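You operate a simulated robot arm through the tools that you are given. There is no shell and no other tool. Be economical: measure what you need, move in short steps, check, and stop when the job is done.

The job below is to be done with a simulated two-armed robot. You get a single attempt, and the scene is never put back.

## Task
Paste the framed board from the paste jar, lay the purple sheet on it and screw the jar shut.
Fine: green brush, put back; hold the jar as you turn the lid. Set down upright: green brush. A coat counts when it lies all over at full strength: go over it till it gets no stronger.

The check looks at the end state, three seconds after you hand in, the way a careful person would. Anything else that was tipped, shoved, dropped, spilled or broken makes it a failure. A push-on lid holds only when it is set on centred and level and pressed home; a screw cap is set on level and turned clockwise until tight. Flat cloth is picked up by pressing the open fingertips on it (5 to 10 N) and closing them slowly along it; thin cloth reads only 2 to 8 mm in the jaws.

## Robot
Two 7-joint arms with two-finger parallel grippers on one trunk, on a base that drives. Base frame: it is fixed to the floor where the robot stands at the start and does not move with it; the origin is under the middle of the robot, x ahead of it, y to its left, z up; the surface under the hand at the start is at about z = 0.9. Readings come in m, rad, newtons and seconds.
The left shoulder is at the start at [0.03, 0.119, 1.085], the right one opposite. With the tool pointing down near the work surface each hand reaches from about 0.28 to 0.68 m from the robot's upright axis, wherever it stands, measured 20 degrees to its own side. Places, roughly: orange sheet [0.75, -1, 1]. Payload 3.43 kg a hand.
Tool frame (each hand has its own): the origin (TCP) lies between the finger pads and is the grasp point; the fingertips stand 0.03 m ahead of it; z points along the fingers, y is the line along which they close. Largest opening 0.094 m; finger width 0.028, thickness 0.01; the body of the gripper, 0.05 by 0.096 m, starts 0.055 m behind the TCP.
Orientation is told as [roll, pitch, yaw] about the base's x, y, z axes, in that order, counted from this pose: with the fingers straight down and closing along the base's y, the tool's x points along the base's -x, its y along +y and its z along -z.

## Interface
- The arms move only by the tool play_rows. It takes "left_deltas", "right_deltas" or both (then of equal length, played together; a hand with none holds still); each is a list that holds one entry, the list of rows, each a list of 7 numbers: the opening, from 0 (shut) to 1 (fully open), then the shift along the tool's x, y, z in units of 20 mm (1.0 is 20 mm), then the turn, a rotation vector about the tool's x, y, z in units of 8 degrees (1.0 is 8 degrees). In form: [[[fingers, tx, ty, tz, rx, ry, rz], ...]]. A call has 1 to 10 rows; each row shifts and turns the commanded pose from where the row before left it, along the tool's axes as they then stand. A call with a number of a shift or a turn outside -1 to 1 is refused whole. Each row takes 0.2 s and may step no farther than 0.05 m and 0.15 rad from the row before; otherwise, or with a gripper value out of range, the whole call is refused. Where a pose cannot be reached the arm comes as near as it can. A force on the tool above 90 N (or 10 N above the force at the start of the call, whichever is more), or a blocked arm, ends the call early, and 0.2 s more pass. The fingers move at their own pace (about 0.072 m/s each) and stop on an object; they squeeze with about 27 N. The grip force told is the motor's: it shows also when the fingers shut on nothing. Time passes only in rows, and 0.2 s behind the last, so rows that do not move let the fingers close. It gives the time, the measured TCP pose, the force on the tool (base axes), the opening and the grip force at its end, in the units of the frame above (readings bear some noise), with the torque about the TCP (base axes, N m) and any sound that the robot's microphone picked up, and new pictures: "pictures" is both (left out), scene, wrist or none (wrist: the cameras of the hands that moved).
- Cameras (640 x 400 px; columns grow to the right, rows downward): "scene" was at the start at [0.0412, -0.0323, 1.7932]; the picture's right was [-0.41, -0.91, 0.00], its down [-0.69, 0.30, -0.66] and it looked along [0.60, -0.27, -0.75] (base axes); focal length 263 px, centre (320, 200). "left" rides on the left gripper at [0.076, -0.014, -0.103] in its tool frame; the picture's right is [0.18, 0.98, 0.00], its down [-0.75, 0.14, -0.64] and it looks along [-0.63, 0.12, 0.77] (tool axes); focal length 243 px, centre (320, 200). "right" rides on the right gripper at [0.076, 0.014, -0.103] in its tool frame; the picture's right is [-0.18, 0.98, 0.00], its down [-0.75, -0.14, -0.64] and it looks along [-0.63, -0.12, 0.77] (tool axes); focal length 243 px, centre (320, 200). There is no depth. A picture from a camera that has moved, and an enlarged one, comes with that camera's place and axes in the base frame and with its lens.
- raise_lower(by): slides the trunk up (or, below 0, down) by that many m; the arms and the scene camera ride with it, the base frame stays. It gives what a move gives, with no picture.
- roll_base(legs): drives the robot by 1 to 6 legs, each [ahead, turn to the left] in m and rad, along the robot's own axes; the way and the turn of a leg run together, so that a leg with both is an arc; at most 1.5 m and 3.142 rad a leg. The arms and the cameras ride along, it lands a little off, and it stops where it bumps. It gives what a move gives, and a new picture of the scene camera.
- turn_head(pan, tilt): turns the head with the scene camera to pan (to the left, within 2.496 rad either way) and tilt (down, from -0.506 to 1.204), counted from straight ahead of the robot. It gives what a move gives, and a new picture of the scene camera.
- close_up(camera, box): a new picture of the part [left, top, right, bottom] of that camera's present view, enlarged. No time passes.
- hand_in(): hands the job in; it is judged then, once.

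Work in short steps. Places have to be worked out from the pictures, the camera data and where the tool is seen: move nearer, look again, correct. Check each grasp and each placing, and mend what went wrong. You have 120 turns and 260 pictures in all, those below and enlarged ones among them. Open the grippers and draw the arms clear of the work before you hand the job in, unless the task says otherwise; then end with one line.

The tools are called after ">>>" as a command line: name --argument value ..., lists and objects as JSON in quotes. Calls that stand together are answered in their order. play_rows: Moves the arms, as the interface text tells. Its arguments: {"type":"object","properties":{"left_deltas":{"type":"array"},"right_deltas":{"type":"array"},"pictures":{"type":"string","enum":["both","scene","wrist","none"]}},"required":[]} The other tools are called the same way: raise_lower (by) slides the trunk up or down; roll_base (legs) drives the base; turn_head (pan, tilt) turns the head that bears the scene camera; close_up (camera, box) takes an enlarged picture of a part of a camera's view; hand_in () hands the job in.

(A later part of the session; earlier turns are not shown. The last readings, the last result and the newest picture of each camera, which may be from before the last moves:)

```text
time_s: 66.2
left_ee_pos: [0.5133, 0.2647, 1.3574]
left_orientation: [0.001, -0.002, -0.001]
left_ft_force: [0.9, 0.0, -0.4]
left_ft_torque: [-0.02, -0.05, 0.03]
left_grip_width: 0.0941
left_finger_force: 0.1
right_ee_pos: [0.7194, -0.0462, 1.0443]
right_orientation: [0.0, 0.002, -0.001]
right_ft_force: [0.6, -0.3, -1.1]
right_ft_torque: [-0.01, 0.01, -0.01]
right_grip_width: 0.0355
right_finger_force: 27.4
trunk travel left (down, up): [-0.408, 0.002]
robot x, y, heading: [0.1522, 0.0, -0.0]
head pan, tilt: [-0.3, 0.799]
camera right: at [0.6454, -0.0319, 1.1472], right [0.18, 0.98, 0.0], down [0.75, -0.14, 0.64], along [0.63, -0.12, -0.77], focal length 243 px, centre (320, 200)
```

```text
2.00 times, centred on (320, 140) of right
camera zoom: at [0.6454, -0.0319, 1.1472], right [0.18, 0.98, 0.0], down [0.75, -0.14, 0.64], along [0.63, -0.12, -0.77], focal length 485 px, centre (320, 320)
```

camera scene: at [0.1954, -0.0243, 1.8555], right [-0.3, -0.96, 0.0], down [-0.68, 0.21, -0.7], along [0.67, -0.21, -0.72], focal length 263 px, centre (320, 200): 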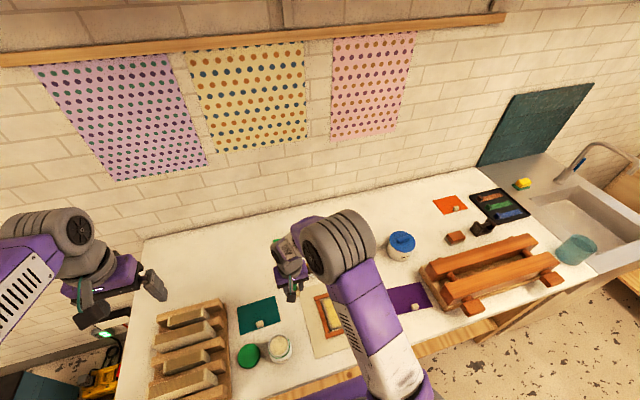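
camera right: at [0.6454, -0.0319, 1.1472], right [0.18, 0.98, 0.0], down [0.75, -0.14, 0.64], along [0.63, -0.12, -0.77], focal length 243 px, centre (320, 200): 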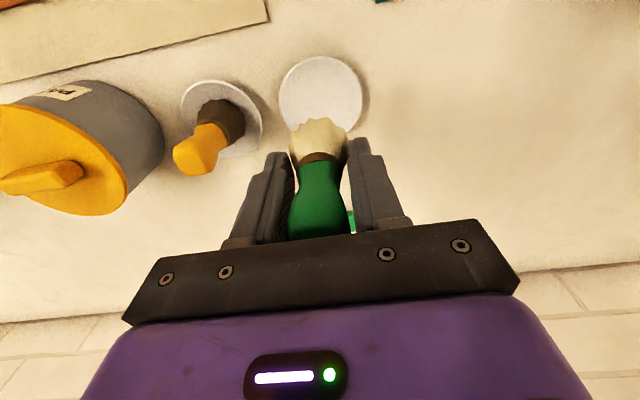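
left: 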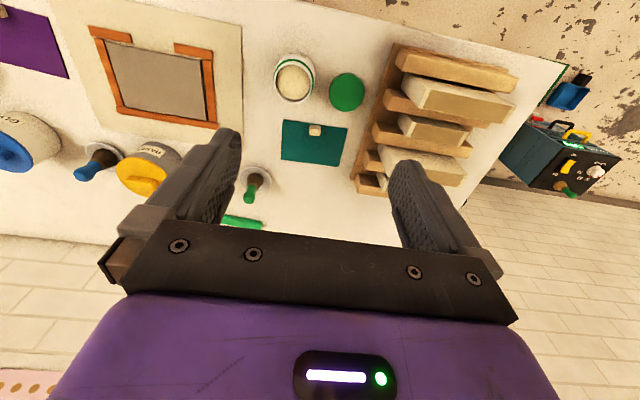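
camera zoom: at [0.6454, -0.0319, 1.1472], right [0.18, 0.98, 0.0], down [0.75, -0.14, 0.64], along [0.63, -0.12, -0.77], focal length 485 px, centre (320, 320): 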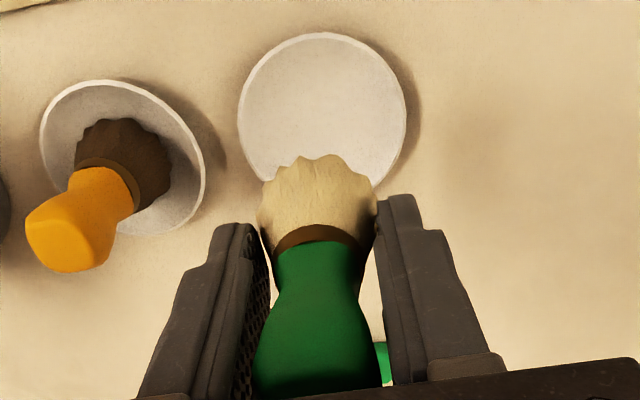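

Dish centre ≈(0.719, −0.045); brush centre sits ~4 mm beyond. I correct and lower to near contact.

>>> play_rows --right_deltas '[[[0, 0.2, 0.05, 0.8, 0, 0, 0], [0, 0, 0, 0.8, 0, 0, 0], [0, 0, 0, 0.8, 0, 0, 0], [0, 0, 0, 0.8, 0, 0, 0], [0, 0, 0, 0.6, 0, 0, 0], [0, 0, 0, 0.2, 0, 0, 0], [0, 0, 0, 0.15, 0, 0, 0], [0, 0, 0, 0, 0, 0, 0]]]' --pictures "wrist"

```text
time_s: 68.0
left_ee_pos: [0.5123, 0.2641, 1.3576]
left_orientation: [0.0, 0.001, 0.0]
left_ft_force: [1.0, -0.2, -0.4]
left_ft_torque: [0.01, -0.02, -0.01]
left_grip_width: 0.0937
left_finger_force: 0.0
right_ee_pos: [0.7149, -0.0466, 0.9613]
right_orientation: [0.0, 0.002, -0.001]
right_ft_force: [-0.1, 0.9, -0.7]
right_ft_torque: [0.0, -0.03, -0.01]
right_grip_width: 0.0353
right_finger_force: 27.8
trunk travel left (down, up): [-0.408, 0.002]
robot x, y, heading: [0.1496, 0.0003, 0.0]
head pan, tilt: [-0.3, 0.799]
camera right: at [0.6411, -0.0321, 1.0641], right [0.18, 0.98, 0.0], down [0.75, -0.14, 0.64], along [0.63, -0.12, -0.77], focal length 243 px, centre (320, 200)
```

right: 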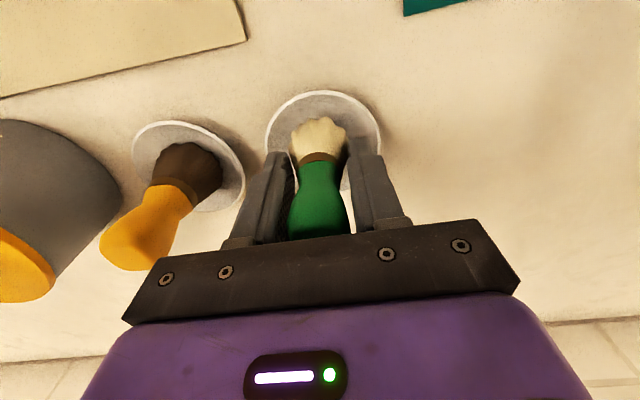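

Centred in the dish, not yet in contact; I lower a few mm, then release slowly.

>>> play_rows --right_deltas '[[[0, 0, 0, 0.15, 0, 0, 0], [0, 0, 0, 0.1, 0, 0, 0], [0, 0, 0, 0, 0, 0, 0]]]' --pictures "none"

```text
time_s: 68.8
left_ee_pos: [0.5132, 0.2644, 1.3566]
left_orientation: [-0.001, 0.0, 0.0]
left_ft_force: [-0.2, -0.1, 0.0]
left_ft_torque: [0.03, -0.02, 0.03]
left_grip_width: 0.0941
left_finger_force: 0.0
right_ee_pos: [0.7164, -0.0447, 0.9569]
right_orientation: [0.0, 0.003, 0.0]
right_ft_force: [-0.2, 0.4, -1.4]
right_ft_torque: [-0.02, 0.03, -0.02]
right_grip_width: 0.0354
right_finger_force: 27.1
trunk travel left (down, up): [-0.408, 0.002]
robot x, y, heading: [0.1463, -0.0018, 0.0]
head pan, tilt: [-0.3, 0.799]
```

>>> play_rows --right_deltas '[[[0, 0, 0, 0.12, 0, 0, 0], [0, 0, 0, 0.12, 0, 0, 0], [0, 0, 0, 0, 0, 0, 0]]]' --pictures "none"

```text
time_s: 69.6
left_ee_pos: [0.5126, 0.2646, 1.3576]
left_orientation: [0.001, -0.001, 0.001]
left_ft_force: [0.6, 0.5, -0.2]
left_ft_torque: [0.01, 0.02, 0.0]
left_grip_width: 0.0942
left_finger_force: 0.0
right_ee_pos: [0.716, -0.0454, 0.9515]
right_orientation: [0.0, 0.002, -0.002]
right_ft_force: [0.2, 1.3, -0.4]
right_ft_torque: [0.03, 0.0, -0.01]
right_grip_width: 0.0354
right_finger_force: 27.0
trunk travel left (down, up): [-0.408, 0.002]
robot x, y, heading: [0.1485, -0.0018, 0.001]
head pan, tilt: [-0.3, 0.799]
```

>>> play_rows --right_deltas '[[[0, 0, 0, 0.12, 0, 0, 0], [0, 0, 0, 0.12, 0, 0, 0], [0, 0, 0, 0, 0, 0, 0]]]' --pictures "wrist"

```text
time_s: 70.4
left_ee_pos: [0.5105, 0.2636, 1.3586]
left_orientation: [-0.002, -0.001, 0.0]
left_ft_force: [-0.5, 0.0, -0.1]
left_ft_torque: [-0.01, 0.03, 0.0]
left_grip_width: 0.0938
left_finger_force: 0.1
right_ee_pos: [0.7155, -0.0444, 0.9487]
right_orientation: [0.0, -0.002, 0.001]
right_ft_force: [-2.0, -0.3, 22.5]
right_ft_torque: [-0.05, 0.13, 0.02]
right_grip_width: 0.0353
right_finger_force: 27.3
trunk travel left (down, up): [-0.408, 0.002]
robot x, y, heading: [0.1476, 0.0041, -0.001]
head pan, tilt: [-0.3, 0.799]
camera right: at [0.641, -0.0307, 1.0521], right [0.18, 0.98, 0.0], down [0.75, -0.14, 0.65], along [0.63, -0.12, -0.76], focal length 243 px, centre (320, 200)
```

right: 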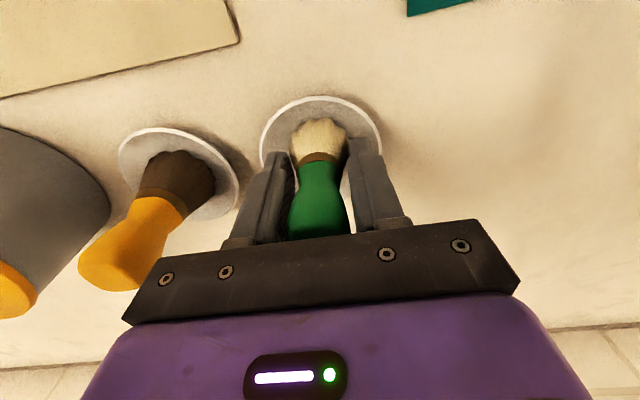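

Contact. Ease 2 mm, open, and rise straight up.

>>> play_rows --right_deltas '[[[0, 0, 0, -0.1, 0, 0, 0], [0.3, 0, 0, 0, 0, 0, 0], [0.6, 0, 0, 0, 0, 0, 0], [0.6, 0, 0, -0.5, 0, 0, 0], [0.6, 0, 0, -1, 0, 0, 0], [0.6, 0, 0, -1, 0, 0, 0], [0.6, 0, 0, -1, 0, 0, 0], [0.6, 0, 0, -1, 0, 0, 0], [0.6, 0, 0, -1, 0, 0, 0], [0.6, 0, 0, -1, 0, 0, 0]]]' --pictures "wrist"

```text
time_s: 72.6
left_ee_pos: [0.5119, 0.263, 1.3581]
left_orientation: [0.002, 0.001, 0.0]
left_ft_force: [-1.1, -0.2, 0.1]
left_ft_torque: [-0.02, -0.01, 0.0]
left_grip_width: 0.0938
left_finger_force: 0.2
right_ee_pos: [0.7155, -0.046, 1.0797]
right_orientation: [0.002, 0.001, 0.001]
right_ft_force: [0.2, -0.2, 0.5]
right_ft_torque: [0.01, 0.0, 0.02]
right_grip_width: 0.0563
right_finger_force: 0.2
trunk travel left (down, up): [-0.408, 0.002]
robot x, y, heading: [0.1502, -0.0039, 0.002]
head pan, tilt: [-0.3, 0.799]
camera right: at [0.6417, -0.0314, 1.1823], right [0.18, 0.98, 0.0], down [0.75, -0.14, 0.64], along [0.63, -0.12, -0.77], focal length 243 px, centre (320, 200)
```

right: 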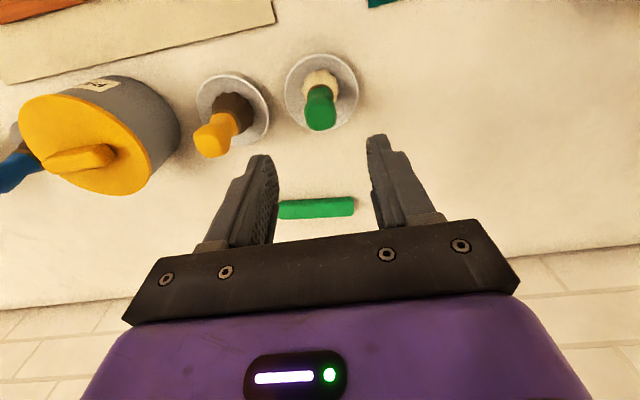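

Brush stands upright in its dish. The right hand now goes to the purple sheet's knob while the left heads for the brush.

>>> play_rows --right_deltas '[[[0.6, 0.6, -1, 0, 0, 0, 0], [0.6, 0.6, -1, 0, 0, 0, 0], [0.6, 0.6, -1, 0, 0, 0, 0], [0.6, 0.6, -1, 0, 0, 0, 0], [0.6, 0.6, -1, 0, 0, 0, 0], [0.6, 0.6, -1, 0, 0, 0, 0], [0.6, 0.6, -1, 0, 0, 0, 0], [0.6, 0.6, -1, 0, 0, 0, 0], [0.6, 0.6, -1, 0, 0, 0, 0], [0.6, 0.6, -1, 0, 0, 0, 0]]]' --left_deltas '[[[0.65, -0.6, 0, 0.8, 0, 0, 0], [0.65, -0.6, 0, 0.8, 0, 0, 0], [0.65, -0.6, 0, 0.8, 0, 0, 0], [0.65, -0.6, 0, 0.8, 0, 0, 0], [0.65, -0.6, 0, 0.8, 0, 0, 0], [0.65, -0.6, 0, 0.8, 0, 0, 0], [0.65, -0.6, -1, 0.8, 0, 0, 0], [0.65, -0.6, -1, 0.8, 0, 0, 0], [0.65, -0.6, -1, 0.8, 0, 0, 0], [0.65, -0.6, -1, 0.8, 0, 0, 0]]]' --pictures "none"

>>> play_rows --right_deltas '[[[0.6, 0.7, -1, 0, 0, 0, 0], [0.6, 0.7, -1, 0, 0, 0, 0], [0.6, 0.7, -1, 0, 0, 0, 0], [0.6, 0.7, -1, 0, 0, 0, 0], [0.6, 0.7, -1, 0, 0, 0, 0], [0.6, 0.7, -1, 0, 0, 0, 0], [0.6, 0.7, -1, 0, 0, 0, 0], [0.6, 0.7, -1, 0, 0, 0, 0], [0.6, 0.7, -1, 0, 0, 0, 0], [0.6, 0.5, -1, 0, 0, 0, 0]]]' --left_deltas '[[[0.65, -0.4, -1, 0.6, 0, 0, 0], [0.65, -0.4, -1, 0.6, 0, 0, 0], [0.65, -0.4, -1, 0.6, 0, 0, 0], [0.65, -0.4, -1, 0.6, 0, 0, 0], [0.65, -0.4, -1, 0.6, 0, 0, 0], [0.65, -0.4, -1, 0.6, 0, 0, 0], [0.65, -0.4, -1, 0.6, 0, 0, 0], [0.65, -0.4, -1, 0.6, 0, 0, 0], [0.65, -0.4, -1, 0.6, 0, 0, 0], [0.65, -0.4, -1, 0.6, 0, 0, 0]]]' --pictures "both"

```text
time_s: 74.8
left_ee_pos: [0.6332, 0.1811, 1.1984]
left_orientation: [0.0, -0.002, 0.001]
left_ft_force: [0.0, -0.6, 0.2]
left_ft_torque: [0.01, 0.01, 0.03]
left_grip_width: 0.0612
left_finger_force: 0.1
right_ee_pos: [0.5949, -0.2479, 1.0778]
right_orientation: [0.001, 0.0, 0.001]
right_ft_force: [0.2, -0.4, 0.8]
right_ft_torque: [-0.02, -0.02, 0.0]
right_grip_width: 0.0563
right_finger_force: 0.0
trunk travel left (down, up): [-0.408, 0.002]
robot x, y, heading: [0.1502, 0.0006, -0.001]
head pan, tilt: [-0.3, 0.799]
```

```text
time_s: 77.0
left_ee_pos: [0.711, -0.019, 1.0767]
left_orientation: [-0.001, -0.002, 0.0]
left_ft_force: [0.2, 0.0, 0.3]
left_ft_torque: [-0.02, -0.01, 0.02]
left_grip_width: 0.0613
left_finger_force: 0.0
right_ee_pos: [0.4598, -0.4463, 1.0799]
right_orientation: [0.001, 0.002, 0.001]
right_ft_force: [0.3, 0.1, -0.7]
right_ft_torque: [0.02, 0.0, 0.0]
right_grip_width: 0.0567
right_finger_force: 0.1
trunk travel left (down, up): [-0.408, 0.002]
robot x, y, heading: [0.1476, -0.003, 0.002]
head pan, tilt: [-0.3, 0.799]
camera scene: at [0.1957, -0.0261, 1.8554], right [-0.3, -0.96, 0.0], down [-0.69, 0.21, -0.7], along [0.67, -0.21, -0.72], focal length 263 px, centre (320, 200)
camera right: at [0.3864, -0.4326, 1.1819], right [0.18, 0.98, 0.0], down [0.75, -0.14, 0.64], along [0.63, -0.12, -0.77], focal length 243 px, centre (320, 200)
camera left: at [0.6343, -0.0324, 1.1801], right [-0.18, 0.98, 0.0], down [0.75, 0.14, 0.64], along [0.63, 0.12, -0.77], focal length 243 px, centre (320, 200)
```

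scene: 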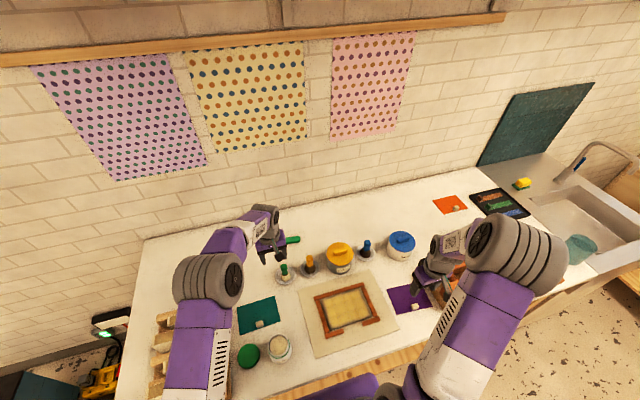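
right: 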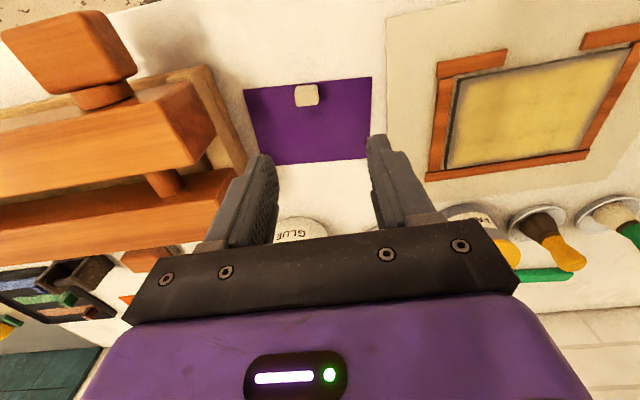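
left: 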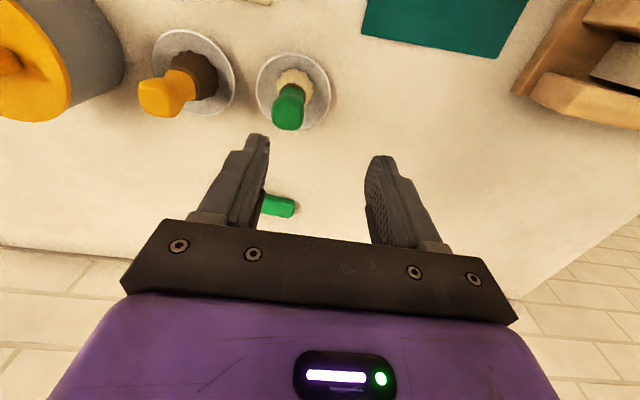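

Knob at about (0.460, −0.460), sheet turned −4.5°, centre (0.503, −0.467). Brush handle at (0.715, −0.043). I align and lower both hands, right to just above grasp height.

>>> play_rows --right_deltas '[[[0.6, 0, -0.35, 0.5, 0, 0, 0.28], [0.6, 0, -0.35, 0.5, 0, 0, 0.28], [0.6, 0, 0, 1, 0, 0, 0], [0.6, 0, 0, 1, 0, 0, 0], [0.6, 0, 0, 1, 0, 0, 0], [0.6, 0, 0, 1, 0, 0, 0], [0.6, 0, 0, 1, 0, 0, 0], [0.6, 0, 0, 0.5, 0, 0, 0]]]' --left_deltas '[[[0.65, -0.2, -0.6, 0, 0, 0, 0], [0.65, 0, -0.6, 0.2, 0, 0, 0], [0.65, 0, 0, 0.8, 0, 0, 0], [0.65, 0, 0, 0.8, 0, 0, 0], [0.65, 0, 0, 0.8, 0, 0, 0], [0.65, 0, 0, 0.4, 0, 0, 0], [0.65, 0, 0, 0, 0, 0, 0], [0.65, 0, 0, 0, 0, 0, 0]]]' --pictures "wrist"

```text
time_s: 78.8
left_ee_pos: [0.7149, -0.0397, 1.0174]
left_orientation: [0.001, -0.001, -0.002]
left_ft_force: [0.5, 0.4, 0.0]
left_ft_torque: [0.04, -0.01, -0.01]
left_grip_width: 0.061
left_finger_force: 0.0
right_ee_pos: [0.4584, -0.4595, 0.9492]
right_orientation: [0.0, 0.003, -0.076]
right_ft_force: [0.3, -0.2, -0.5]
right_ft_torque: [0.03, -0.03, -0.03]
right_grip_width: 0.0563
right_finger_force: 0.0
trunk travel left (down, up): [-0.408, 0.002]
robot x, y, heading: [0.15, -0.0018, -0.003]
head pan, tilt: [-0.3, 0.799]
camera right: at [0.3869, -0.4393, 1.0515], right [0.26, 0.97, 0.0], down [0.74, -0.2, 0.64], along [0.62, -0.17, -0.77], focal length 243 px, centre (320, 200)
camera left: at [0.6382, -0.0546, 1.1202], right [-0.18, 0.98, 0.0], down [0.75, 0.14, 0.64], along [0.63, 0.12, -0.77], focal length 243 px, centre (320, 200)
```

right: 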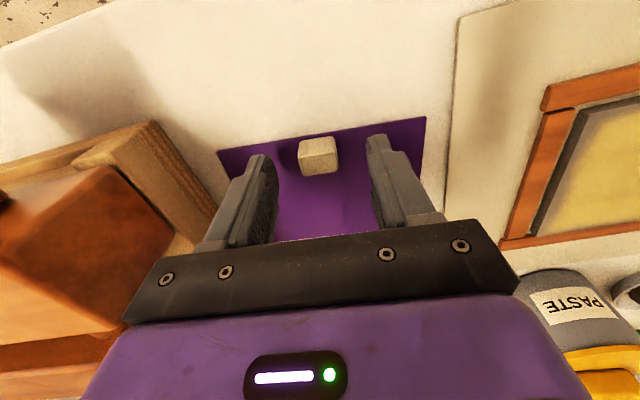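
left: 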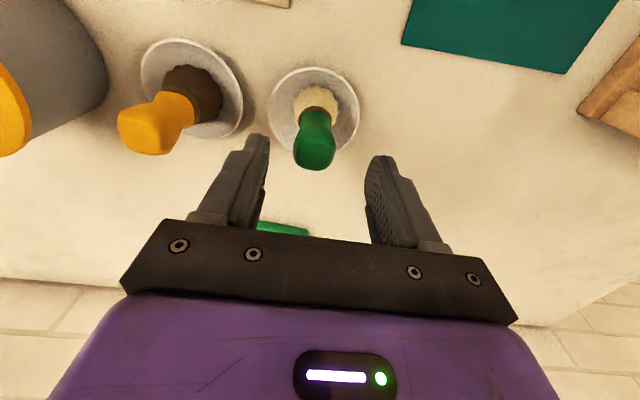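

Both aligned within a few mm; I correct, lower and close both hands.

>>> play_rows --right_deltas '[[[0.6, 0.2, 0, 0.35, 0, 0, 0], [0.6, 0, 0, 0.35, 0, 0, 0], [0.6, 0, 0, 0, 0, 0, 0], [0.3, 0, 0, 0, 0, 0, 0], [0, 0, 0, 0, 0, 0, 0], [0, 0, 0, 0, 0, 0, 0], [0, 0, 0, 0, 0, 0, 0]]]' --left_deltas '[[[0.65, 0.15, -0.15, 0.8, 0, 0, 0], [0.65, 0, 0, 0.8, 0, 0, 0], [0.65, 0, 0, 0.8, 0, 0, 0], [0.65, 0, 0, 0, 0, 0, 0], [0.3, 0, 0, 0, 0, 0, 0], [0, 0, 0, 0, 0, 0, 0], [0, 0, 0, 0, 0, 0, 0]]]' --pictures "wrist"

```text
time_s: 80.4
left_ee_pos: [0.7134, -0.0428, 0.9694]
left_orientation: [-0.002, 0.001, 0.001]
left_ft_force: [0.4, 0.1, 0.9]
left_ft_torque: [0.01, -0.03, 0.01]
left_grip_width: 0.0351
left_finger_force: 26.6
right_ee_pos: [0.4553, -0.4585, 0.935]
right_orientation: [0.0, 0.002, -0.076]
right_ft_force: [-0.2, 0.0, 0.5]
right_ft_torque: [0.02, 0.02, 0.01]
right_grip_width: 0.0224
right_finger_force: 26.9
trunk travel left (down, up): [-0.408, 0.002]
robot x, y, heading: [0.1484, 0.0018, -0.003]
head pan, tilt: [-0.3, 0.799]
camera right: at [0.3826, -0.4385, 1.0378], right [0.26, 0.97, 0.0], down [0.74, -0.2, 0.64], along [0.62, -0.17, -0.77], focal length 243 px, centre (320, 200)
camera left: at [0.6366, -0.0571, 1.0725], right [-0.18, 0.98, 0.0], down [0.75, 0.14, 0.64], along [0.63, 0.12, -0.77], focal length 243 px, centre (320, 200)
```

right: 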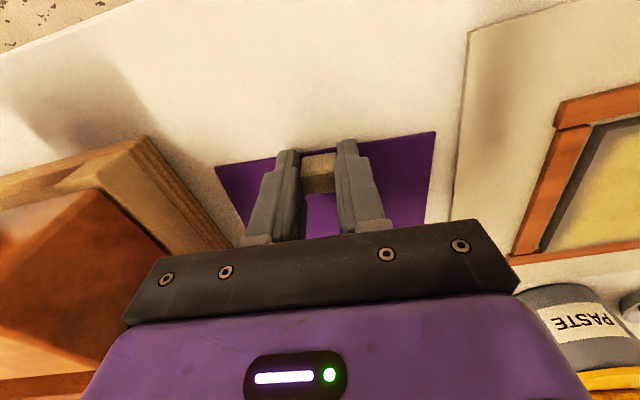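
left: 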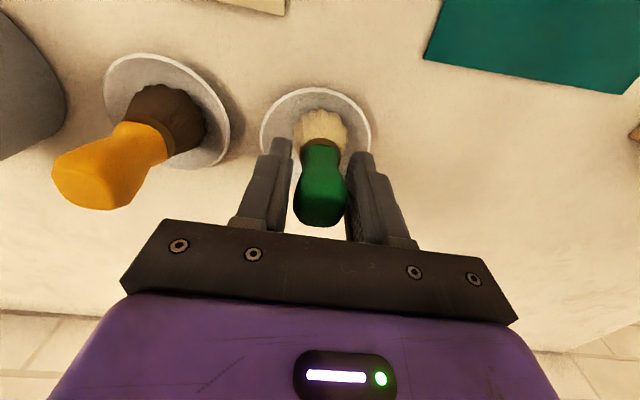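

Both hold (knob 22 mm, brush 35 mm). I lift both and check the sheet comes along; the right also squares the sheet (turn back 4.5°).

>>> play_rows --right_deltas '[[[0, 0, 0, -0.5, 0, 0, 0], [0, 0, 0, -1, 0, 0, 0], [0, 0, 0, -1, 0, 0, 0], [0, 0, 0, -1, 0, 0, -0.28], [0, 0, 0, -1, 0, 0, -0.28], [0, 0, 0, -1, 0, 0, 0]]]' --left_deltas '[[[0, 0, 0, -0.5, 0, 0, 0], [0, 0, 0, -1, 0, 0, 0], [0, 0, 0, -1, 0, 0, 0], [0, 0, 0, -1, 0, 0, 0], [0, 0, 0, -1, 0, 0, 0], [0, 0, 0, -1, 0, 0, 0]]]' --pictures "both"

```text
time_s: 81.8
left_ee_pos: [0.7145, -0.0429, 1.0793]
left_orientation: [0.001, 0.0, 0.0]
left_ft_force: [1.0, 0.1, -0.5]
left_ft_torque: [-0.03, 0.01, -0.01]
left_grip_width: 0.0351
left_finger_force: 27.0
right_ee_pos: [0.4555, -0.4582, 1.0465]
right_orientation: [-0.001, 0.001, 0.002]
right_ft_force: [-0.7, 0.3, -0.4]
right_ft_torque: [0.02, 0.02, 0.0]
right_grip_width: 0.0224
right_finger_force: 27.2
trunk travel left (down, up): [-0.408, 0.002]
robot x, y, heading: [0.1481, -0.0011, 0.003]
head pan, tilt: [-0.3, 0.799]
camera scene: at [0.1946, -0.024, 1.8555], right [-0.3, -0.96, 0.0], down [-0.68, 0.21, -0.7], along [0.67, -0.21, -0.72], focal length 263 px, centre (320, 200)
camera right: at [0.3809, -0.445, 1.1497], right [0.18, 0.98, 0.0], down [0.75, -0.14, 0.64], along [0.63, -0.12, -0.77], focal length 243 px, centre (320, 200)
camera left: at [0.6369, -0.058, 1.1832], right [-0.18, 0.98, 0.0], down [0.75, 0.14, 0.64], along [0.63, 0.12, -0.77], focal length 243 px, centre (320, 200)
```

scene: 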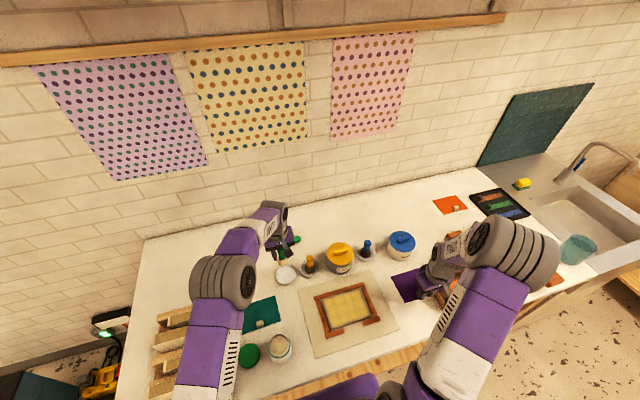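
right: 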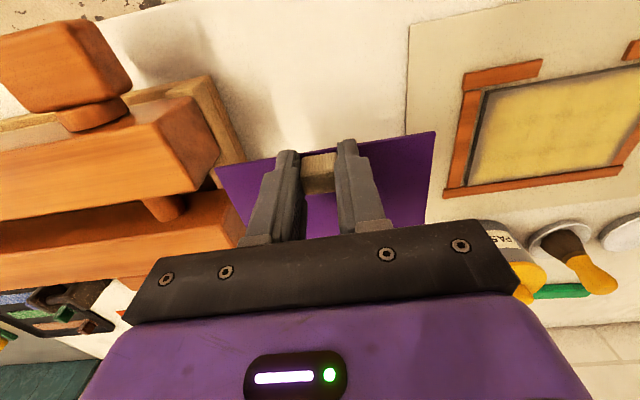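
left: 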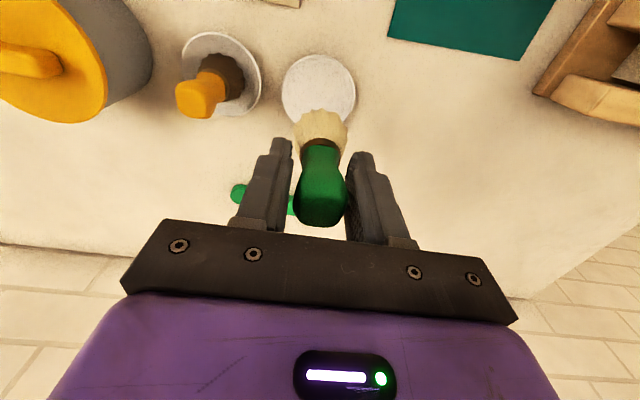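

The sheet is stiff and hangs level on its knob. Left hand carries the brush to the jar now.

>>> play_rows --left_deltas '[[[0, 1, 0.3, -0.1, 0, 0, 0], [0, 1, 0.3, -0.1, 0, 0, 0], [0, 1, 0.3, -0.1, 0, 0, 0], [0, 1, 0.3, -0.1, 0, 0, 0], [0, 1, 0.3, -0.1, 0, 0, 0], [0, 1, 0.3, -0.1, 0, 0, 0], [0, 1, 0.3, -0.1, 0, 0, 0], [0, 1, 0.3, -0.1, 0, 0, 0], [0, 1, 0.3, -0.1, 0, 0, 0], [0, 1, 0.3, -0.1, 0, 0, 0]]]' --pictures "none"

>>> play_rows --left_deltas '[[[0, 1, 0.2, 0, 0, 0, 0], [0, 1, 0.2, 0, 0, 0, 0], [0, 0.45, 0.15, 0, 0, 0, 0], [0, 0, 0, 0, 0, 0, 0]]]' --pictures "wrist"

>>> close_up --camera "left" --box '[240, 20, 400, 220]'

```text
time_s: 84.0
left_ee_pos: [0.5119, 0.0168, 1.1009]
left_orientation: [0.002, -0.002, -0.001]
left_ft_force: [-0.5, 0.9, -0.5]
left_ft_torque: [0.02, 0.02, 0.02]
left_grip_width: 0.0352
left_finger_force: 27.5
right_ee_pos: [0.4555, -0.4587, 1.0464]
right_orientation: [0.001, 0.003, 0.0]
right_ft_force: [-0.5, 0.0, -0.8]
right_ft_torque: [-0.02, 0.06, -0.01]
right_grip_width: 0.023
right_finger_force: 26.8
trunk travel left (down, up): [-0.408, 0.002]
robot x, y, heading: [0.1499, 0.0007, 0.006]
head pan, tilt: [-0.3, 0.799]
```

```text
time_s: 85.0
left_ee_pos: [0.4645, 0.0283, 1.0995]
left_orientation: [0.001, 0.002, 0.0]
left_ft_force: [-0.3, -1.4, -0.7]
left_ft_torque: [0.03, 0.01, 0.04]
left_grip_width: 0.0351
left_finger_force: 27.2
right_ee_pos: [0.4563, -0.4598, 1.0468]
right_orientation: [0.001, 0.002, 0.0]
right_ft_force: [1.2, 0.1, -0.4]
right_ft_torque: [-0.04, 0.02, 0.04]
right_grip_width: 0.0226
right_finger_force: 27.5
trunk travel left (down, up): [-0.408, 0.002]
robot x, y, heading: [0.146, 0.0029, -0.002]
head pan, tilt: [-0.3, 0.799]
camera left: at [0.3871, 0.0137, 1.2024], right [-0.18, 0.98, 0.0], down [0.75, 0.14, 0.64], along [0.63, 0.12, -0.77], focal length 243 px, centre (320, 200)
```

left: 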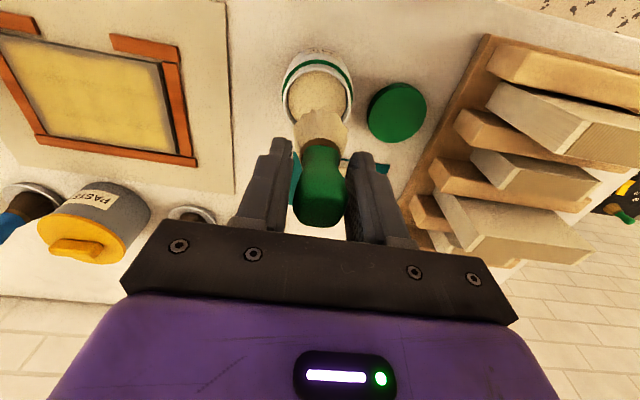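

```text
2.00 times, centred on (320, 120) of left
camera zoom: at [0.3871, 0.0137, 1.2024], right [-0.18, 0.98, 0.0], down [0.75, 0.14, 0.64], along [0.63, 0.12, -0.77], focal length 485 px, centre (320, 360)
```

zoom: 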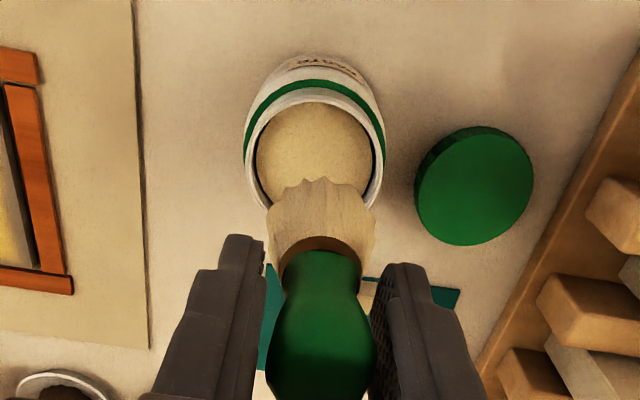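

Brush is over the mouth within ~3 mm. Dip down to TCP z≈1.033.

>>> play_rows --left_deltas '[[[0, 0.1, -0.05, 0.8, 0, 0, 0], [0, 0, 0, 0.8, 0, 0, 0], [0, 0, 0, 0.8, 0, 0, 0], [0, 0, 0, 0.8, 0, 0, 0], [0, 0, 0, 0.1, 0, 0, 0], [0, 0, 0, 0, 0, 0, 0]]]' --pictures "wrist"

```text
time_s: 86.4
left_ee_pos: [0.4625, 0.0272, 1.0346]
left_orientation: [-0.001, -0.001, 0.001]
left_ft_force: [1.6, 2.2, 18.4]
left_ft_torque: [0.5, 0.34, -0.08]
left_grip_width: 0.0349
left_finger_force: 26.8
right_ee_pos: [0.4548, -0.4595, 1.0471]
right_orientation: [0.0, 0.001, 0.0]
right_ft_force: [0.7, -0.6, -0.8]
right_ft_torque: [0.02, -0.01, -0.02]
right_grip_width: 0.0227
right_finger_force: 26.7
trunk travel left (down, up): [-0.408, 0.002]
robot x, y, heading: [0.1478, 0.0015, -0.003]
head pan, tilt: [-0.3, 0.799]
camera left: at [0.3851, 0.0128, 1.1376], right [-0.18, 0.98, 0.0], down [0.75, 0.14, 0.64], along [0.63, 0.12, -0.77], focal length 243 px, centre (320, 200)
```

left: 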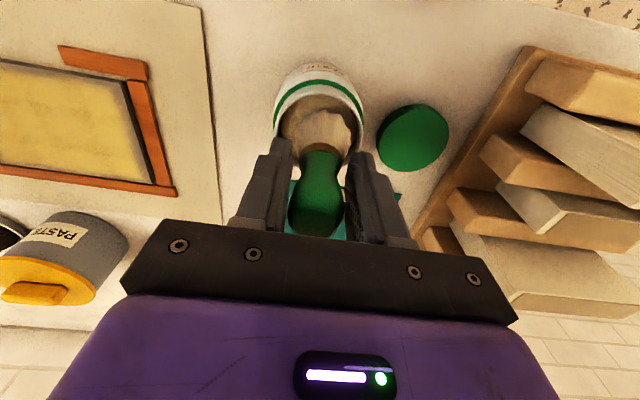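

There's a torque and the bristles look skewed; I lift a little and look.

>>> play_rows --left_deltas '[[[0, 0, 0, -0.8, 0, 0, 0], [0, 0, 0, -0.8, 0, 0, 0], [0, 0, 0, -0.8, 0, 0, 0], [0, 0, 0, -0.8, 0, 0, 0], [0, 0, 0, 0, 0, 0, 0]]]' --pictures "none"

>>> close_up --camera "left" --box '[240, 20, 400, 220]'

>>> close_up --camera "scene" --box '[220, 270, 340, 370]'

```text
time_s: 87.6
left_ee_pos: [0.4625, 0.0267, 1.0968]
left_orientation: [0.001, 0.002, 0.001]
left_ft_force: [-0.2, 0.8, 0.2]
left_ft_torque: [0.03, -0.01, 0.01]
left_grip_width: 0.0353
left_finger_force: 27.2
right_ee_pos: [0.4562, -0.4598, 1.0458]
right_orientation: [0.0, 0.002, -0.001]
right_ft_force: [0.5, 0.3, 0.0]
right_ft_torque: [0.01, 0.0, 0.02]
right_grip_width: 0.0225
right_finger_force: 26.4
trunk travel left (down, up): [-0.408, 0.002]
robot x, y, heading: [0.1512, 0.0029, -0.002]
head pan, tilt: [-0.3, 0.799]
```

```text
2.00 times, centred on (320, 120) of left
camera zoom: at [0.3852, 0.0129, 1.2008], right [-0.18, 0.98, 0.0], down [0.75, 0.14, 0.64], along [0.63, 0.12, -0.77], focal length 485 px, centre (320, 360)
```

zoom: 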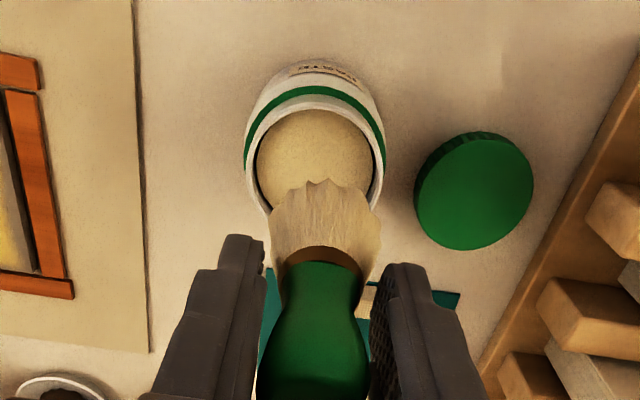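

```text
4.00 times, centred on (280, 320) of scene
camera zoom: at [0.196, -0.0247, 1.8554], right [-0.3, -0.96, 0.0], down [-0.69, 0.21, -0.7], along [0.67, -0.21, -0.72], focal length 1052 px, centre (480, -280)
```

zoom: 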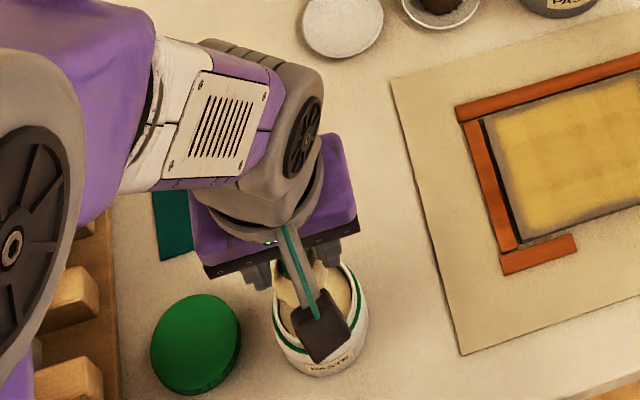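

The brush got tilted a few degrees (tip toward +y) and probably touched the rim; bristles aren't freshly loaded. I tilt the hand back 5° to upright the brush, shift 5 mm back, and dip again.

>>> play_rows --left_deltas '[[[0, 0.25, 0, 0, 0.6, 0, 0], [0, 0, 0, 0.8, 0, 0, 0], [0, 0, 0, 0.8, 0, 0, 0], [0, 0, 0, 0.6, 0, 0, 0], [0, 0, 0, 0.3, 0, 0, 0], [0, 0, 0, 0, 0, 0, 0]]]' --pictures "none"

>>> close_up --camera "left" --box '[240, 20, 400, 220]'

```text
time_s: 89.0
left_ee_pos: [0.458, 0.0229, 1.0471]
left_orientation: [-0.083, -0.001, -0.002]
left_ft_force: [0.3, -0.7, -0.7]
left_ft_torque: [0.0, 0.0, 0.0]
left_grip_width: 0.0352
left_finger_force: 26.7
right_ee_pos: [0.4547, -0.4588, 1.0478]
right_orientation: [-0.001, 0.002, 0.001]
right_ft_force: [-0.1, -0.4, 0.3]
right_ft_torque: [-0.04, 0.03, -0.02]
right_grip_width: 0.0222
right_finger_force: 27.1
trunk travel left (down, up): [-0.408, 0.002]
robot x, y, heading: [0.1542, -0.0021, -0.002]
head pan, tilt: [-0.3, 0.799]
```

```text
2.00 times, centred on (320, 120) of left
camera zoom: at [0.3805, 0.0173, 1.1509], right [-0.18, 0.98, -0.08], down [0.75, 0.19, 0.63], along [0.63, 0.05, -0.77], focal length 485 px, centre (320, 360)
```

zoom: 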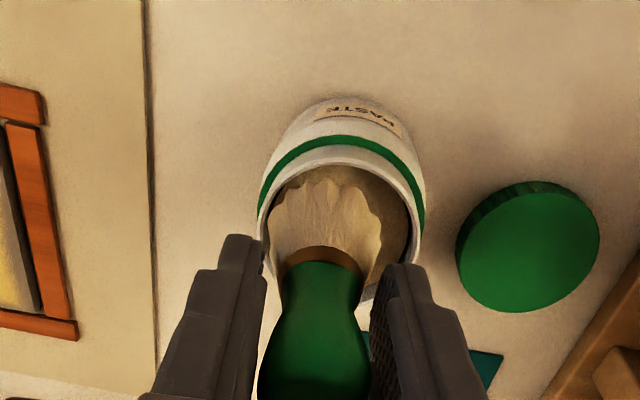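

Now it's slightly left of centre; I shift 5 mm and dip the rest.

>>> play_rows --left_deltas '[[[0, 0, 0.27, 0, 0, 0, 0], [0, 0, 0, 0.4, 0, 0, 0], [0, 0, 0, 0.3, 0, 0, 0], [0, 0, 0, 0.12, 0, 0, 0], [0, 0, 0, 0, 0, 0, 0]]]' --pictures "none"

>>> close_up --camera "left" --box '[240, 20, 400, 220]'

```text
time_s: 90.2
left_ee_pos: [0.4576, 0.0266, 1.0299]
left_orientation: [-0.086, -0.003, -0.001]
left_ft_force: [1.7, 2.3, 18.1]
left_ft_torque: [0.42, 0.28, -0.05]
left_grip_width: 0.0354
left_finger_force: 27.4
right_ee_pos: [0.455, -0.4593, 1.0465]
right_orientation: [-0.002, -0.002, -0.002]
right_ft_force: [0.5, 1.5, -0.6]
right_ft_torque: [-0.01, 0.0, -0.02]
right_grip_width: 0.0222
right_finger_force: 27.3
trunk travel left (down, up): [-0.408, 0.002]
robot x, y, heading: [0.145, 0.0024, -0.001]
head pan, tilt: [-0.3, 0.799]
```

```text
2.00 times, centred on (320, 120) of left
camera zoom: at [0.3794, 0.0214, 1.1347], right [-0.18, 0.98, -0.08], down [0.75, 0.2, 0.63], along [0.63, 0.05, -0.77], focal length 485 px, centre (320, 360)
```

zoom: 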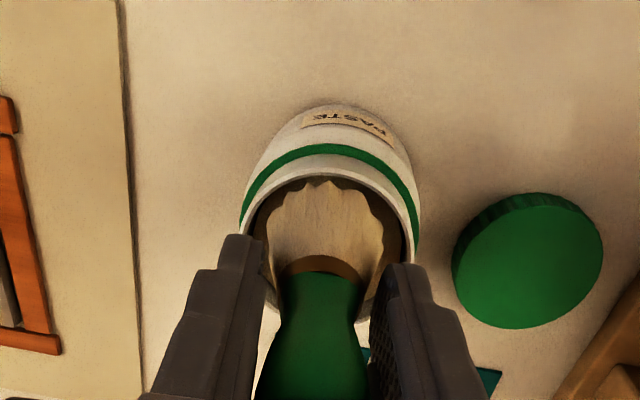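

The torque shows my +y fingertip corner resting on the jar rim. I rise 1 cm, shift +8 mm in x and −3 mm in y, and dip again.

>>> play_rows --left_deltas '[[[0, 0, 0, -0.6, 0, 0, 0], [0, -0.4, -0.15, 0, 0, 0, 0], [0, 0, 0, 0.6, 0, 0, 0], [0, 0, 0, 0.25, 0, 0, 0], [0, 0, 0, 0, 0, 0, 0]]]' --pictures "none"

>>> close_up --camera "left" --box '[240, 20, 400, 220]'

```text
time_s: 91.4
left_ee_pos: [0.4647, 0.0224, 1.0285]
left_orientation: [-0.084, 0.0, 0.001]
left_ft_force: [-4.5, 0.7, 18.0]
left_ft_torque: [-0.28, 0.55, -0.08]
left_grip_width: 0.0351
left_finger_force: 27.4
right_ee_pos: [0.4552, -0.4588, 1.0465]
right_orientation: [-0.001, 0.001, -0.001]
right_ft_force: [0.4, -0.1, 0.7]
right_ft_torque: [0.0, 0.0, -0.01]
right_grip_width: 0.0228
right_finger_force: 26.6
trunk travel left (down, up): [-0.408, 0.002]
robot x, y, heading: [0.144, 0.001, 0.001]
head pan, tilt: [-0.3, 0.799]
```

```text
2.00 times, centred on (320, 120) of left
camera zoom: at [0.3871, 0.0163, 1.1308], right [-0.18, 0.98, -0.08], down [0.75, 0.19, 0.63], along [0.63, 0.05, -0.77], focal length 485 px, centre (320, 360)
```

zoom: 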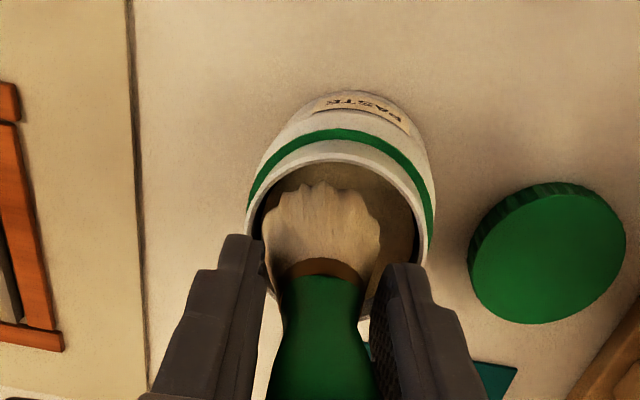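

Now the −y finger touches; centre must be between. Shift +3 mm y and press again.

>>> play_rows --left_deltas '[[[0, 0, 0, -0.5, 0, 0, 0], [0, -0.05, 0.16, 0, 0, 0, 0], [0, 0, 0, 0.5, 0, 0, 0], [0, 0, 0, 0.2, 0, 0, 0], [0, 0, 0, 0, 0, 0, 0]]]' --pictures "none"

>>> close_up --camera "left" --box '[240, 20, 400, 220]'

```text
time_s: 92.6
left_ee_pos: [0.4678, 0.0252, 1.0222]
left_orientation: [-0.086, -0.002, 0.0]
left_ft_force: [0.9, 2.7, 18.6]
left_ft_torque: [-0.19, 0.27, -0.03]
left_grip_width: 0.0353
left_finger_force: 27.3
right_ee_pos: [0.4548, -0.46, 1.0456]
right_orientation: [0.002, 0.001, -0.001]
right_ft_force: [-0.1, 0.6, -0.1]
right_ft_torque: [0.02, 0.01, -0.03]
right_grip_width: 0.0224
right_finger_force: 27.4
trunk travel left (down, up): [-0.408, 0.002]
robot x, y, heading: [0.1488, 0.0001, -0.001]
head pan, tilt: [-0.3, 0.799]
```

```text
2.00 times, centred on (320, 120) of left
camera zoom: at [0.3898, 0.0202, 1.1265], right [-0.18, 0.98, -0.08], down [0.75, 0.2, 0.63], along [0.63, 0.05, -0.77], focal length 485 px, centre (320, 360)
```

zoom: 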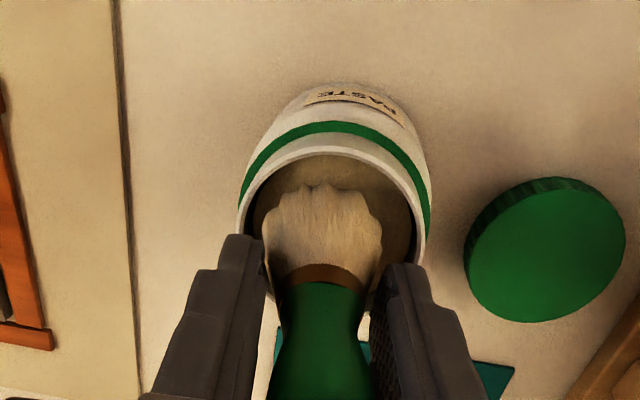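

Deeper now; lift out and check the load.

>>> play_rows --left_deltas '[[[0, 0, 0, -1, 0, 0, 0], [0, 0, 0, -1, 0, 0, 0], [0, 0, 0, -1, 0, 0, 0], [0, 0, -0.5, -0.8, 0, 0, 0], [0, -0.2, -1, 0, 0, 0, 0], [0, -0.2, -1, 0, 0, 0, 0], [0, -0.2, -1, 0, 0, 0, 0], [0, 0, -1, 0, 0, 0, 0], [0, 0, -1, 0, 0, 0, 0]]]' --pictures "wrist"

>>> close_up --camera "left" --box '[200, 60, 440, 240]'

```text
time_s: 94.6
left_ee_pos: [0.4808, -0.0771, 1.1076]
left_orientation: [-0.085, -0.001, -0.001]
left_ft_force: [-0.1, -0.2, -1.5]
left_ft_torque: [0.03, -0.01, 0.0]
left_grip_width: 0.0354
left_finger_force: 26.6
right_ee_pos: [0.4541, -0.4599, 1.0464]
right_orientation: [0.0, 0.001, -0.001]
right_ft_force: [1.2, -0.1, -0.7]
right_ft_torque: [-0.01, 0.04, -0.02]
right_grip_width: 0.0225
right_finger_force: 27.0
trunk travel left (down, up): [-0.408, 0.002]
robot x, y, heading: [0.1524, -0.002, 0.002]
head pan, tilt: [-0.3, 0.799]
camera left: at [0.4021, -0.0831, 1.211], right [-0.18, 0.98, -0.08], down [0.75, 0.19, 0.63], along [0.63, 0.05, -0.77], focal length 243 px, centre (320, 200)
```

left: 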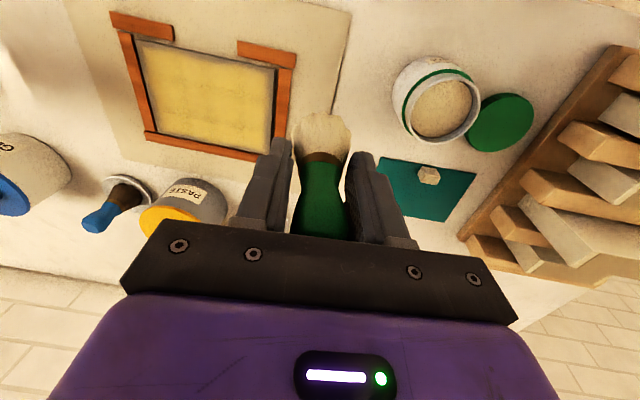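

```text
2.22 times, centred on (320, 150) of left
camera zoom: at [0.4021, -0.0831, 1.211], right [-0.18, 0.98, -0.08], down [0.75, 0.19, 0.63], along [0.63, 0.05, -0.77], focal length 539 px, centre (320, 311)
```

zoom: 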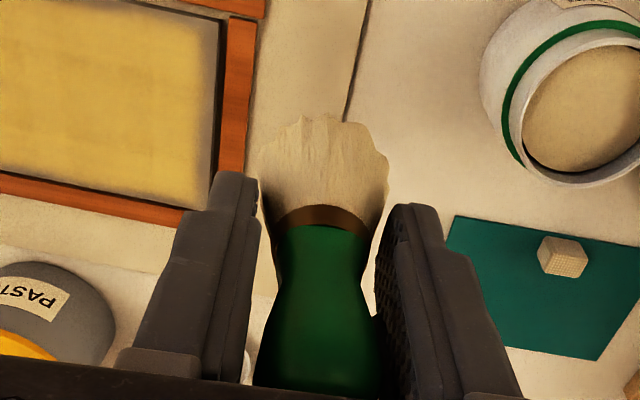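

Freshly loaded. I un-tilt the hand (so strokes stay level) and go above the near +y corner of the panel.

>>> play_rows --left_deltas '[[[0, 0, -0.9, 0, -0.6, 0, 0], [0, -0.1, -0.9, 0.5, 0, 0, 0], [0, -0.1, -0.9, 0.8, 0, 0, 0], [0, 0, -0.9, 0.9, 0, 0, 0], [0, 0, -0.5, 1, 0, 0, 0], [0, 0, 0, 1, 0, 0, 0], [0, 0, 0, 1, 0, 0, 0], [0, 0, 0, 1, 0, 0, 0], [0, 0, 0, 0, 0, 0, 0]]]' --pictures "wrist"

```text
time_s: 96.6
left_ee_pos: [0.4813, -0.1599, 0.9858]
left_orientation: [0.0, 0.0, 0.001]
left_ft_force: [0.2, 0.7, 0.1]
left_ft_torque: [0.01, -0.03, -0.01]
left_grip_width: 0.0351
left_finger_force: 27.4
right_ee_pos: [0.456, -0.4595, 1.0457]
right_orientation: [0.001, 0.0, 0.0]
right_ft_force: [-0.4, 0.0, -0.9]
right_ft_torque: [-0.02, -0.01, 0.03]
right_grip_width: 0.0225
right_finger_force: 27.6
trunk travel left (down, up): [-0.408, 0.002]
robot x, y, heading: [0.151, 0.0005, -0.0]
head pan, tilt: [-0.3, 0.799]
camera left: at [0.4045, -0.1739, 1.0887], right [-0.18, 0.98, 0.0], down [0.75, 0.14, 0.64], along [0.63, 0.12, -0.77], focal length 243 px, centre (320, 200)
```

left: 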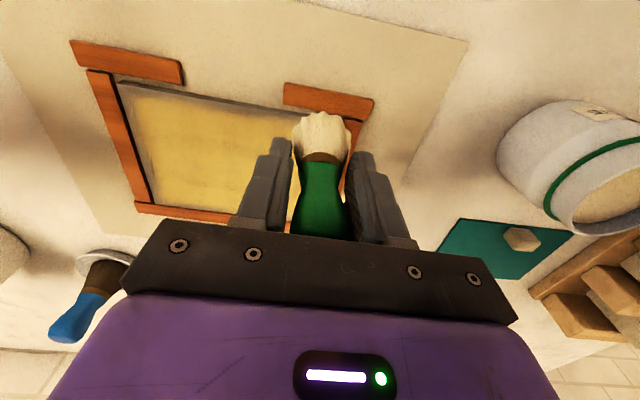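

Descend in fine steps to feel contact.

>>> play_rows --left_deltas '[[[0, 0, 0.2, 0.4, 0, 0, 0], [0, 0, 0, 0.3, 0, 0, 0], [0, 0, 0, 0.15, 0, 0, 0], [0, 0, 0, 0, 0, 0, 0]]]' --pictures "none"

```text
time_s: 97.6
left_ee_pos: [0.4832, -0.155, 0.9673]
left_orientation: [0.0, 0.001, -0.001]
left_ft_force: [0.6, 0.4, 0.3]
left_ft_torque: [0.0, 0.01, 0.03]
left_grip_width: 0.0352
left_finger_force: 26.5
right_ee_pos: [0.4556, -0.4594, 1.047]
right_orientation: [0.0, 0.002, 0.001]
right_ft_force: [-0.4, -0.3, 0.4]
right_ft_torque: [0.0, 0.01, 0.02]
right_grip_width: 0.0225
right_finger_force: 26.9
trunk travel left (down, up): [-0.408, 0.002]
robot x, y, heading: [0.147, 0.0011, 0.001]
head pan, tilt: [-0.3, 0.799]
```

>>> play_rows --left_deltas '[[[0, 0, 0, 0.2, 0, 0, 0], [0, 0, 0, 0.1, 0, 0, 0], [0, 0, 0, 0, 0, 0, 0]]]' --pictures "none"

```text
time_s: 98.4
left_ee_pos: [0.4825, -0.1553, 0.9632]
left_orientation: [-0.003, 0.0, 0.0]
left_ft_force: [-1.1, 2.1, 15.2]
left_ft_torque: [0.05, -0.1, 0.03]
left_grip_width: 0.035
left_finger_force: 27.2
right_ee_pos: [0.455, -0.4597, 1.0467]
right_orientation: [0.002, -0.001, 0.0]
right_ft_force: [0.0, 0.6, -0.2]
right_ft_torque: [-0.01, 0.01, 0.0]
right_grip_width: 0.0226
right_finger_force: 27.1
trunk travel left (down, up): [-0.408, 0.002]
robot x, y, heading: [0.1473, 0.0015, -0.002]
head pan, tilt: [-0.3, 0.799]
```

Contact 15 N. Press 1 mm more and stroke along the near edge to y≈−0.300.

>>> play_rows --left_deltas '[[[0, 0, 0, 0.06, 0, 0, 0], [0, 0, -0.91, 0, 0, 0, 0], [0, 0, -0.91, 0, 0, 0, 0], [0, 0, -0.91, 0, 0, 0, 0], [0, 0, -0.91, 0, 0, 0, 0], [0, 0, -0.91, 0, 0, 0, 0], [0, 0, -0.91, 0, 0, 0, 0], [0, 0, -0.91, 0, 0, 0, 0], [0, 0, -0.91, 0, 0, 0, 0]]]' --pictures "none"

>>> close_up --camera "left" --box '[240, 40, 640, 240]'

>>> close_up --camera "scene" --box '[290, 260, 410, 350]'

```text
time_s: 100.4
left_ee_pos: [0.4812, -0.3006, 0.9613]
left_orientation: [-0.001, 0.001, 0.0]
left_ft_force: [0.8, 1.8, 5.3]
left_ft_torque: [0.11, -0.05, 0.01]
left_grip_width: 0.035
left_finger_force: 26.6
right_ee_pos: [0.4549, -0.4606, 1.046]
right_orientation: [-0.001, 0.003, 0.0]
right_ft_force: [-0.2, -0.3, -0.2]
right_ft_torque: [0.0, 0.01, -0.02]
right_grip_width: 0.0225
right_finger_force: 27.2
trunk travel left (down, up): [-0.408, 0.002]
robot x, y, heading: [0.1461, 0.0007, 0.002]
head pan, tilt: [-0.3, 0.799]
```

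```text
1.60 times, centred on (440, 140) of left
camera zoom: at [0.4048, -0.314, 1.0646], right [-0.18, 0.98, 0.0], down [0.75, 0.14, 0.64], along [0.63, 0.12, -0.77], focal length 388 px, centre (128, 296)
```

zoom: 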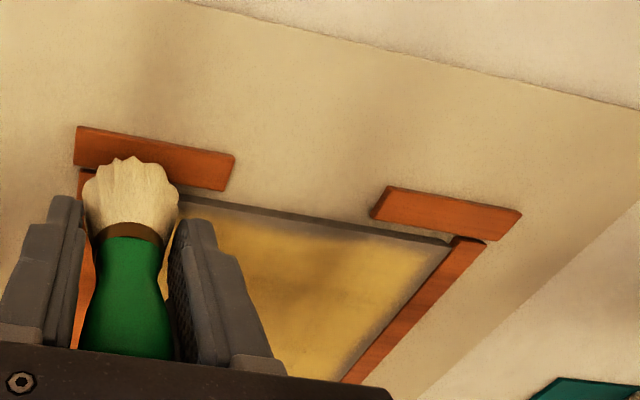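

```text
4.44 times, centred on (350, 305) of scene
camera zoom: at [0.195, -0.0243, 1.8554], right [-0.3, -0.96, 0.0], down [-0.68, 0.21, -0.7], along [0.67, -0.21, -0.72], focal length 1168 px, centre (187, -267)
```

zoom: 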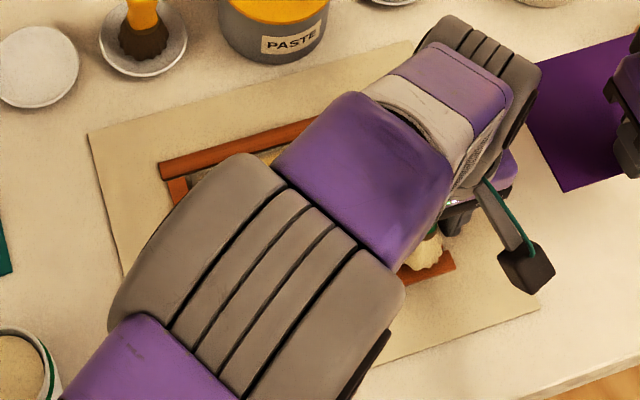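

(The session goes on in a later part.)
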